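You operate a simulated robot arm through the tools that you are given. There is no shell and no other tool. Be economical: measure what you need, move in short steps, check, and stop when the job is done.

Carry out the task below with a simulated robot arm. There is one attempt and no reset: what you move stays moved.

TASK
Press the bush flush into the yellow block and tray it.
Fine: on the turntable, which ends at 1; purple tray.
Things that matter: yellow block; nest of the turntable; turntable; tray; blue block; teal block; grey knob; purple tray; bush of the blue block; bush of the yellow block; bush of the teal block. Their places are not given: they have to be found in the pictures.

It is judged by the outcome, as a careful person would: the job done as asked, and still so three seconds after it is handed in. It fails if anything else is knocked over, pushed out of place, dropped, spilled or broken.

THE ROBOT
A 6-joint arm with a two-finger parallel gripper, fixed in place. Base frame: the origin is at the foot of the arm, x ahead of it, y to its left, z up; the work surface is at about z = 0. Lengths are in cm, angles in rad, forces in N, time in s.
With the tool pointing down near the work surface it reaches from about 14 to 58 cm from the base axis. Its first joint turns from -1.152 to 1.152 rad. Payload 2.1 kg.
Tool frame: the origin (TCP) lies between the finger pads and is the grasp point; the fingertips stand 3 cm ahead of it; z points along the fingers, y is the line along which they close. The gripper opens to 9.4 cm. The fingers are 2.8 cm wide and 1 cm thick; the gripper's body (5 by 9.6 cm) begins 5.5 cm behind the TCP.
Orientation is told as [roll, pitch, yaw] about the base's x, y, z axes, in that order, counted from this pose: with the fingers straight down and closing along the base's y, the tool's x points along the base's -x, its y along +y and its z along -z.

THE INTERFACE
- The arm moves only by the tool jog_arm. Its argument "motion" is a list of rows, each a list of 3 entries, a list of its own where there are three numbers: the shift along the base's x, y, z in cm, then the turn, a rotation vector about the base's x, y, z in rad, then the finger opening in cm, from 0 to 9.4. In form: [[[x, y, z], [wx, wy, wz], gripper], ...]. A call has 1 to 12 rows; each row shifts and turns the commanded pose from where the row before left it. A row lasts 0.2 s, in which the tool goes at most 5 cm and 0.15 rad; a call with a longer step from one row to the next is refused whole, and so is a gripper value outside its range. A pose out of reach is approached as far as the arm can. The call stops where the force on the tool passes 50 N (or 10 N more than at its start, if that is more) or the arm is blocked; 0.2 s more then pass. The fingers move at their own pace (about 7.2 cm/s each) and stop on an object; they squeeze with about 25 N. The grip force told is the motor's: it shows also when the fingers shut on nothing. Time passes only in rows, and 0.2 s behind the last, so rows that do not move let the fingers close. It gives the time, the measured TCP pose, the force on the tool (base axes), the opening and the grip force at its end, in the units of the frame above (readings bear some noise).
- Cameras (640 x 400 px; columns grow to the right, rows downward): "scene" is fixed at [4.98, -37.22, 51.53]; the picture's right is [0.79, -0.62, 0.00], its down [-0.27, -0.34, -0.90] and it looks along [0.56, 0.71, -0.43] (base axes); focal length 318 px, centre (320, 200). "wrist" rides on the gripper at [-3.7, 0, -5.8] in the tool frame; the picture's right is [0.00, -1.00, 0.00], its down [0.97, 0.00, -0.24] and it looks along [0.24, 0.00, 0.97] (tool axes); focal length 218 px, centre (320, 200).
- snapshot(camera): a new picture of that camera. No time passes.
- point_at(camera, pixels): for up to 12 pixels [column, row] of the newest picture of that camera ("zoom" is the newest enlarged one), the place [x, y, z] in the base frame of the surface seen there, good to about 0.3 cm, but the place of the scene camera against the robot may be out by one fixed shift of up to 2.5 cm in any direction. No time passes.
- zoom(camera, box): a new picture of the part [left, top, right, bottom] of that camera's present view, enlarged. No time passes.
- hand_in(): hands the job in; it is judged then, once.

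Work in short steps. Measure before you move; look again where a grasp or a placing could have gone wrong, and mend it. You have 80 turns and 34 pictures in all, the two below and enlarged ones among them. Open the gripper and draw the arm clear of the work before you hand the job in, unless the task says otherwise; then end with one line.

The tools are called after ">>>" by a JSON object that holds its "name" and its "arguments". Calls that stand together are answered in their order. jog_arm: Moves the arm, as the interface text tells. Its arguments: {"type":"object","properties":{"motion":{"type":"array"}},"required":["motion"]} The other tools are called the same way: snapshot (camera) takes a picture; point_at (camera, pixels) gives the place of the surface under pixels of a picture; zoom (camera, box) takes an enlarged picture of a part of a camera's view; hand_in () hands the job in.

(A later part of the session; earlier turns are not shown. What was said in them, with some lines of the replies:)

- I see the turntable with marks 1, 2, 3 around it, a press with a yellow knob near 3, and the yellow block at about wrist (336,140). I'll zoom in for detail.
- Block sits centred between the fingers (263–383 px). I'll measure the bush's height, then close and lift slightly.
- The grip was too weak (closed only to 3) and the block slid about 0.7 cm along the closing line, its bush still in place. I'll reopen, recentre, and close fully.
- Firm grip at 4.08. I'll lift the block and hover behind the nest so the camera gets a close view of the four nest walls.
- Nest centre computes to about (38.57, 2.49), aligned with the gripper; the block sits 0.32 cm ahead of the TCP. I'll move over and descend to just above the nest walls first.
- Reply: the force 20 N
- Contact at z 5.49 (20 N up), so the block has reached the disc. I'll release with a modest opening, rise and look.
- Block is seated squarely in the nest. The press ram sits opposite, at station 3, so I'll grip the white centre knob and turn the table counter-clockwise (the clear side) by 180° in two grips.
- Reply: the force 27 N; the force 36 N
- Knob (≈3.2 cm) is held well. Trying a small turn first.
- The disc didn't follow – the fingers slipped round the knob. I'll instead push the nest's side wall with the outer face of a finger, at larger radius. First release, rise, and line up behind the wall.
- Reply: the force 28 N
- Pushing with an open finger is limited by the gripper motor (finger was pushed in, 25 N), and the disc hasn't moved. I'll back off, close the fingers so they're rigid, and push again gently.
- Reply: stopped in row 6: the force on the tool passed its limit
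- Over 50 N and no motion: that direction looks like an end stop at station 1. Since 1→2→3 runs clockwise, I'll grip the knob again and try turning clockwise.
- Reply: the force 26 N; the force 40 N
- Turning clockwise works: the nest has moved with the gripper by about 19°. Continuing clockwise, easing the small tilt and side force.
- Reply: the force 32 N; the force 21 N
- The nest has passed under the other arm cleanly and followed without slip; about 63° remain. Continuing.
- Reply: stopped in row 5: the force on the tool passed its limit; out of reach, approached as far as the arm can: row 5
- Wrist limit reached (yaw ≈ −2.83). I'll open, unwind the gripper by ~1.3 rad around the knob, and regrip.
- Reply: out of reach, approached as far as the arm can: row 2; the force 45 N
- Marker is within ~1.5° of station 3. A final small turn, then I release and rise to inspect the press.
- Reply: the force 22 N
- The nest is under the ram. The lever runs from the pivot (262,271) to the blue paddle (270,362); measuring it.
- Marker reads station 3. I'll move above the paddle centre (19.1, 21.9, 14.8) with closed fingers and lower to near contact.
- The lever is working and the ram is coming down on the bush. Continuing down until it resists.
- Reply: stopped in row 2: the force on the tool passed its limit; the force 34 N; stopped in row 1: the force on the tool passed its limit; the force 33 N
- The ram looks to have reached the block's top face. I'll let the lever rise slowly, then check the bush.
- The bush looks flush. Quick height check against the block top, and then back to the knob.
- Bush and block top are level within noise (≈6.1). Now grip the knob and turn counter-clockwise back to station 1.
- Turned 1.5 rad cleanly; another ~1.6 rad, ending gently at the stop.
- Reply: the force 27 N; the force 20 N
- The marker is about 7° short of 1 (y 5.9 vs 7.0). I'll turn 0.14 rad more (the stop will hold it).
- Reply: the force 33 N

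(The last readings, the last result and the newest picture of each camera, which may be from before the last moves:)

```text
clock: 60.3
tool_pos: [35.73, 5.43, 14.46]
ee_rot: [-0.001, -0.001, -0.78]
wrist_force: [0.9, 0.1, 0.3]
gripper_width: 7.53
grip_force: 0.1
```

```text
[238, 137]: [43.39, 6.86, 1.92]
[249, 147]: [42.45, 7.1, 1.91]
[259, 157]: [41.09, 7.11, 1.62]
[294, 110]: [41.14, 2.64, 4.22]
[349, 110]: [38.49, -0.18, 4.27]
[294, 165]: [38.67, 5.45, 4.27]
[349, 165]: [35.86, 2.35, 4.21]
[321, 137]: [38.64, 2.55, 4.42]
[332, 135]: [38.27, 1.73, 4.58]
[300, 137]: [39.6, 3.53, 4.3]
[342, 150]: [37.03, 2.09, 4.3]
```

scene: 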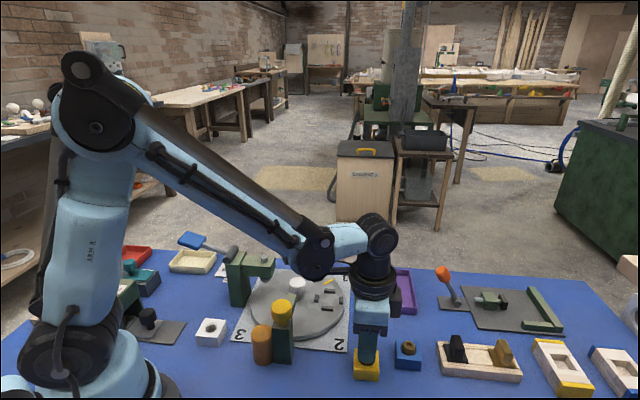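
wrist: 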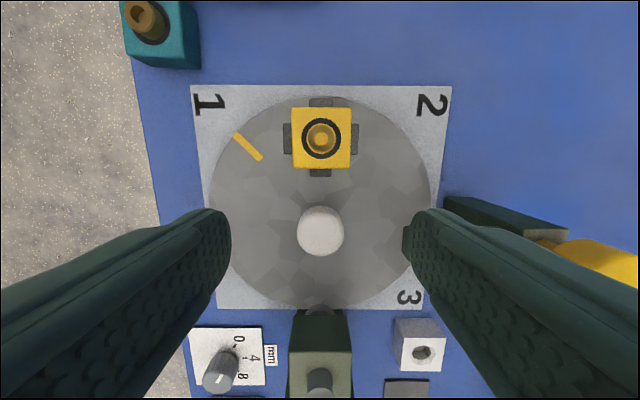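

Marker is on 1 (y≈7.05) and the bush is flush at block-top level. Now picking the block at (38.5, 2.55), tips just above the nest walls.

>>> {"name": "jog_arm", "arguments": {"motion": [[[1.4, -1.44, -2], [0, 0, -0.005], 6.5], [[1.37, -1.43, -2], [0, 0, 0], 6.5], [[0, 0, -3], [0, 0, 0], 6.5], [[0, 0, -1.7], [0, 0, 0], 6.5], [[0, 0, 0], [0, 0, 0], 6.5], [[0, 0, 0], [0, 0, 0], 0], [[0, 0, 0], [0, 0, 0], 0], [[0, 0, 0], [0, 0, 0], 0], [[0, 0, 0], [0, 0, 0], 0]]}}

```text
clock: 62.3
tool_pos: [38.47, 2.54, 5.83]
ee_rot: [-0.002, -0.001, -0.784]
wrist_force: [0.0, -0.1, -0.2]
gripper_width: 4.06
grip_force: 25.5
```

>>> {"name": "jog_arm", "arguments": {"motion": [[[0, 0, 0.7], [0, 0, 0], 0], [[0, 0, 1.5], [0, 0, 0], 0], [[0, 0, 3], [0, 0, 0], 0], [[0, 0, 3], [0, 0, 0.13], 0], [[2, -1.5, 2], [0, 0, 0.13], 0], [[2, -2, 0], [0, 0, 0.13], 0], [[2, -2, 0], [0, 0, 0.13], 0], [[0, 0, 0], [0, 0, 0.13], 0], [[0, 0, 0], [0, 0, 0.135], 0], [[0, 0, 0], [0, 0, 0], 0]]}}

>>> {"name": "snapshot", "arguments": {"camera": "wrist"}}

```text
clock: 64.5
tool_pos: [44.41, -2.97, 16.09]
ee_rot: [-0.001, -0.001, 0.004]
wrist_force: [-0.2, -0.7, 0.3]
gripper_width: 4.09
grip_force: 24.9
```

```text
2 pictures are left
```

wrist: 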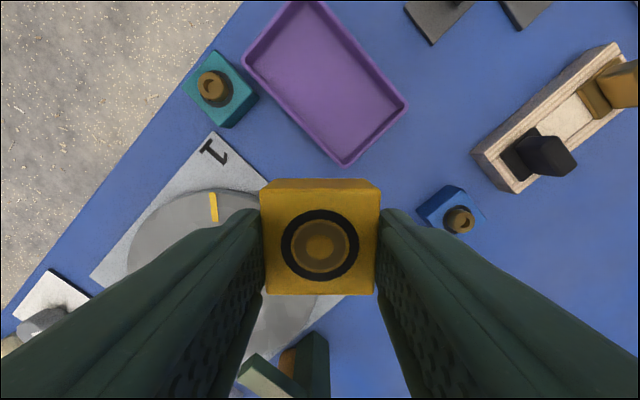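

>>> {"name": "point_at", "arguments": {"camera": "wrist", "pixels": [[345, 162], [405, 105], [245, 60], [305, 5], [325, 82], [340, 105], [345, 150], [390, 108], [333, 95]]}}

```text
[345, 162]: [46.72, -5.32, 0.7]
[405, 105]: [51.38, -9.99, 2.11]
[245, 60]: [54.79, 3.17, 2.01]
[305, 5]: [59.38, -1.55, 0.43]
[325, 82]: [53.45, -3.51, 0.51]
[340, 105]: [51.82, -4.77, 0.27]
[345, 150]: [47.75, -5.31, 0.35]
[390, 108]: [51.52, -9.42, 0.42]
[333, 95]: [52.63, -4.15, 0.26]
```

Tray corners give a centre near (53.1, −3.4), long side along (0.7, 0.7). I'll move there with yaw −0.785 and lower to just above the tray floor.

>>> {"name": "jog_arm", "arguments": {"motion": [[[2.2, -0.1, 0], [0, 0, -0.13], 0], [[2.2, -0.2, 0], [0, 0, -0.13], 0], [[2.2, -0.13, 0], [0, 0, -0.13], 0], [[2, -0.1, 0], [0, 0, -0.13], 0], [[0, 0, 0], [0, 0, -0.13], 0], [[0, 0, -2], [0, 0, -0.13], 0], [[0, 0, -3], [0, 0, 0], 0], [[0, 0, -3], [0, 0, 0], 0], [[0, 0, -2], [0, 0, 0], 0], [[0, 0, -0.7], [0, 0, 0], 0], [[0, 0, 0], [0, 0, 0], 0]]}}

```text
clock: 66.9
tool_pos: [52.92, -3.56, 5.38]
ee_rot: [-0.002, 0.0, -0.779]
wrist_force: [0.1, 1.2, -0.6]
gripper_width: 4.07
grip_force: 24.9
```

>>> {"name": "jog_arm", "arguments": {"motion": [[[0, 0, -0.3], [0, 0, 0], 0], [[0, 0, -0.2], [0, 0, 0], 0], [[0, 0, -0.2], [0, 0, 0], 0], [[0, 0, -0.15], [0, 0, 0], 0], [[0, 0, 0], [0, 0, 0], 0]]}}

```text
clock: 68.1
tool_pos: [53.06, -3.36, 4.51]
ee_rot: [0.0, 0.0, -0.778]
wrist_force: [-0.3, 0.4, 0.4]
gripper_width: 4.1
grip_force: 25.3
```

>>> {"name": "jog_arm", "arguments": {"motion": [[[0, 0, -0.1], [0, 0, 0], 0], [[0, 0, -0.1], [0, 0, 0], 0], [[0, 0, -0.1], [0, 0, 0], 0], [[0, 0, 0], [0, 0, 0], 0]]}}

```text
clock: 69.1
tool_pos: [53.09, -3.52, 4.27]
ee_rot: [-0.001, 0.001, -0.78]
wrist_force: [2.9, 1.6, 20.6]
gripper_width: 4.07
grip_force: 25.0
```

Contact with the tray floor (20 N). Ease off, release, rise and draw clear.

>>> {"name": "jog_arm", "arguments": {"motion": [[[0, 0, 0.1], [0, 0, 0], 5], [[0, 0, 0], [0, 0, 0], 6], [[0, 0, 1], [0, 0, 0], 6], [[0, 0, 3], [0, 0, 0], 6], [[0, 0, 4], [0, 0, 0], 7], [[-2, 0, 4], [0, 0, 0.13], 9], [[-4, 0, 3], [0, 0, 0.13], 9], [[-4, 0, 2], [0, 0, 0.13], 9], [[-4, -1, 2], [0, 0, 0.13], 9], [[-4, -1, 1], [0, 0, 0.13], 9], [[0, 0, 0], [0, 0, 0.13], 9]]}}

>>> {"name": "snapshot", "arguments": {"camera": "wrist"}}

```text
clock: 71.5
tool_pos: [34.86, -5.55, 24.33]
ee_rot: [-0.001, 0.001, 0.005]
wrist_force: [0.8, -0.3, 0.3]
gripper_width: 8.99
grip_force: 0.1
```

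```text
1 pictures are left
```

wrist: 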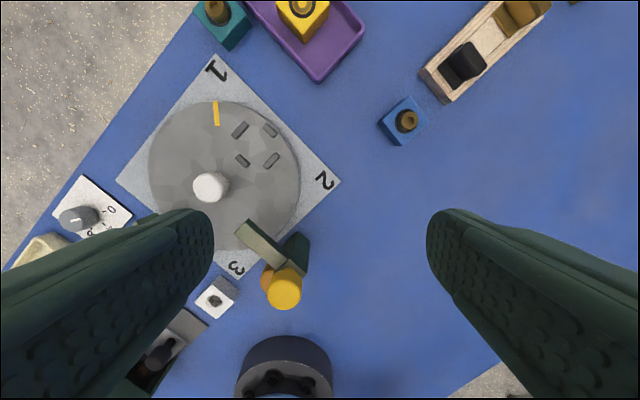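

The block stands in the purple tray with its bush flush. The marker is at 1, everything else is in place, and the arm is clear, so I'm handing in.

>>> {"name": "hand_in", "arguments": {}}

```text
The job is handed in.
```

The yellow block's bush is pressed flush, the block is in the purple tray, and the turntable is back at 1; the job is handed in, but the verdict isn't in yet.
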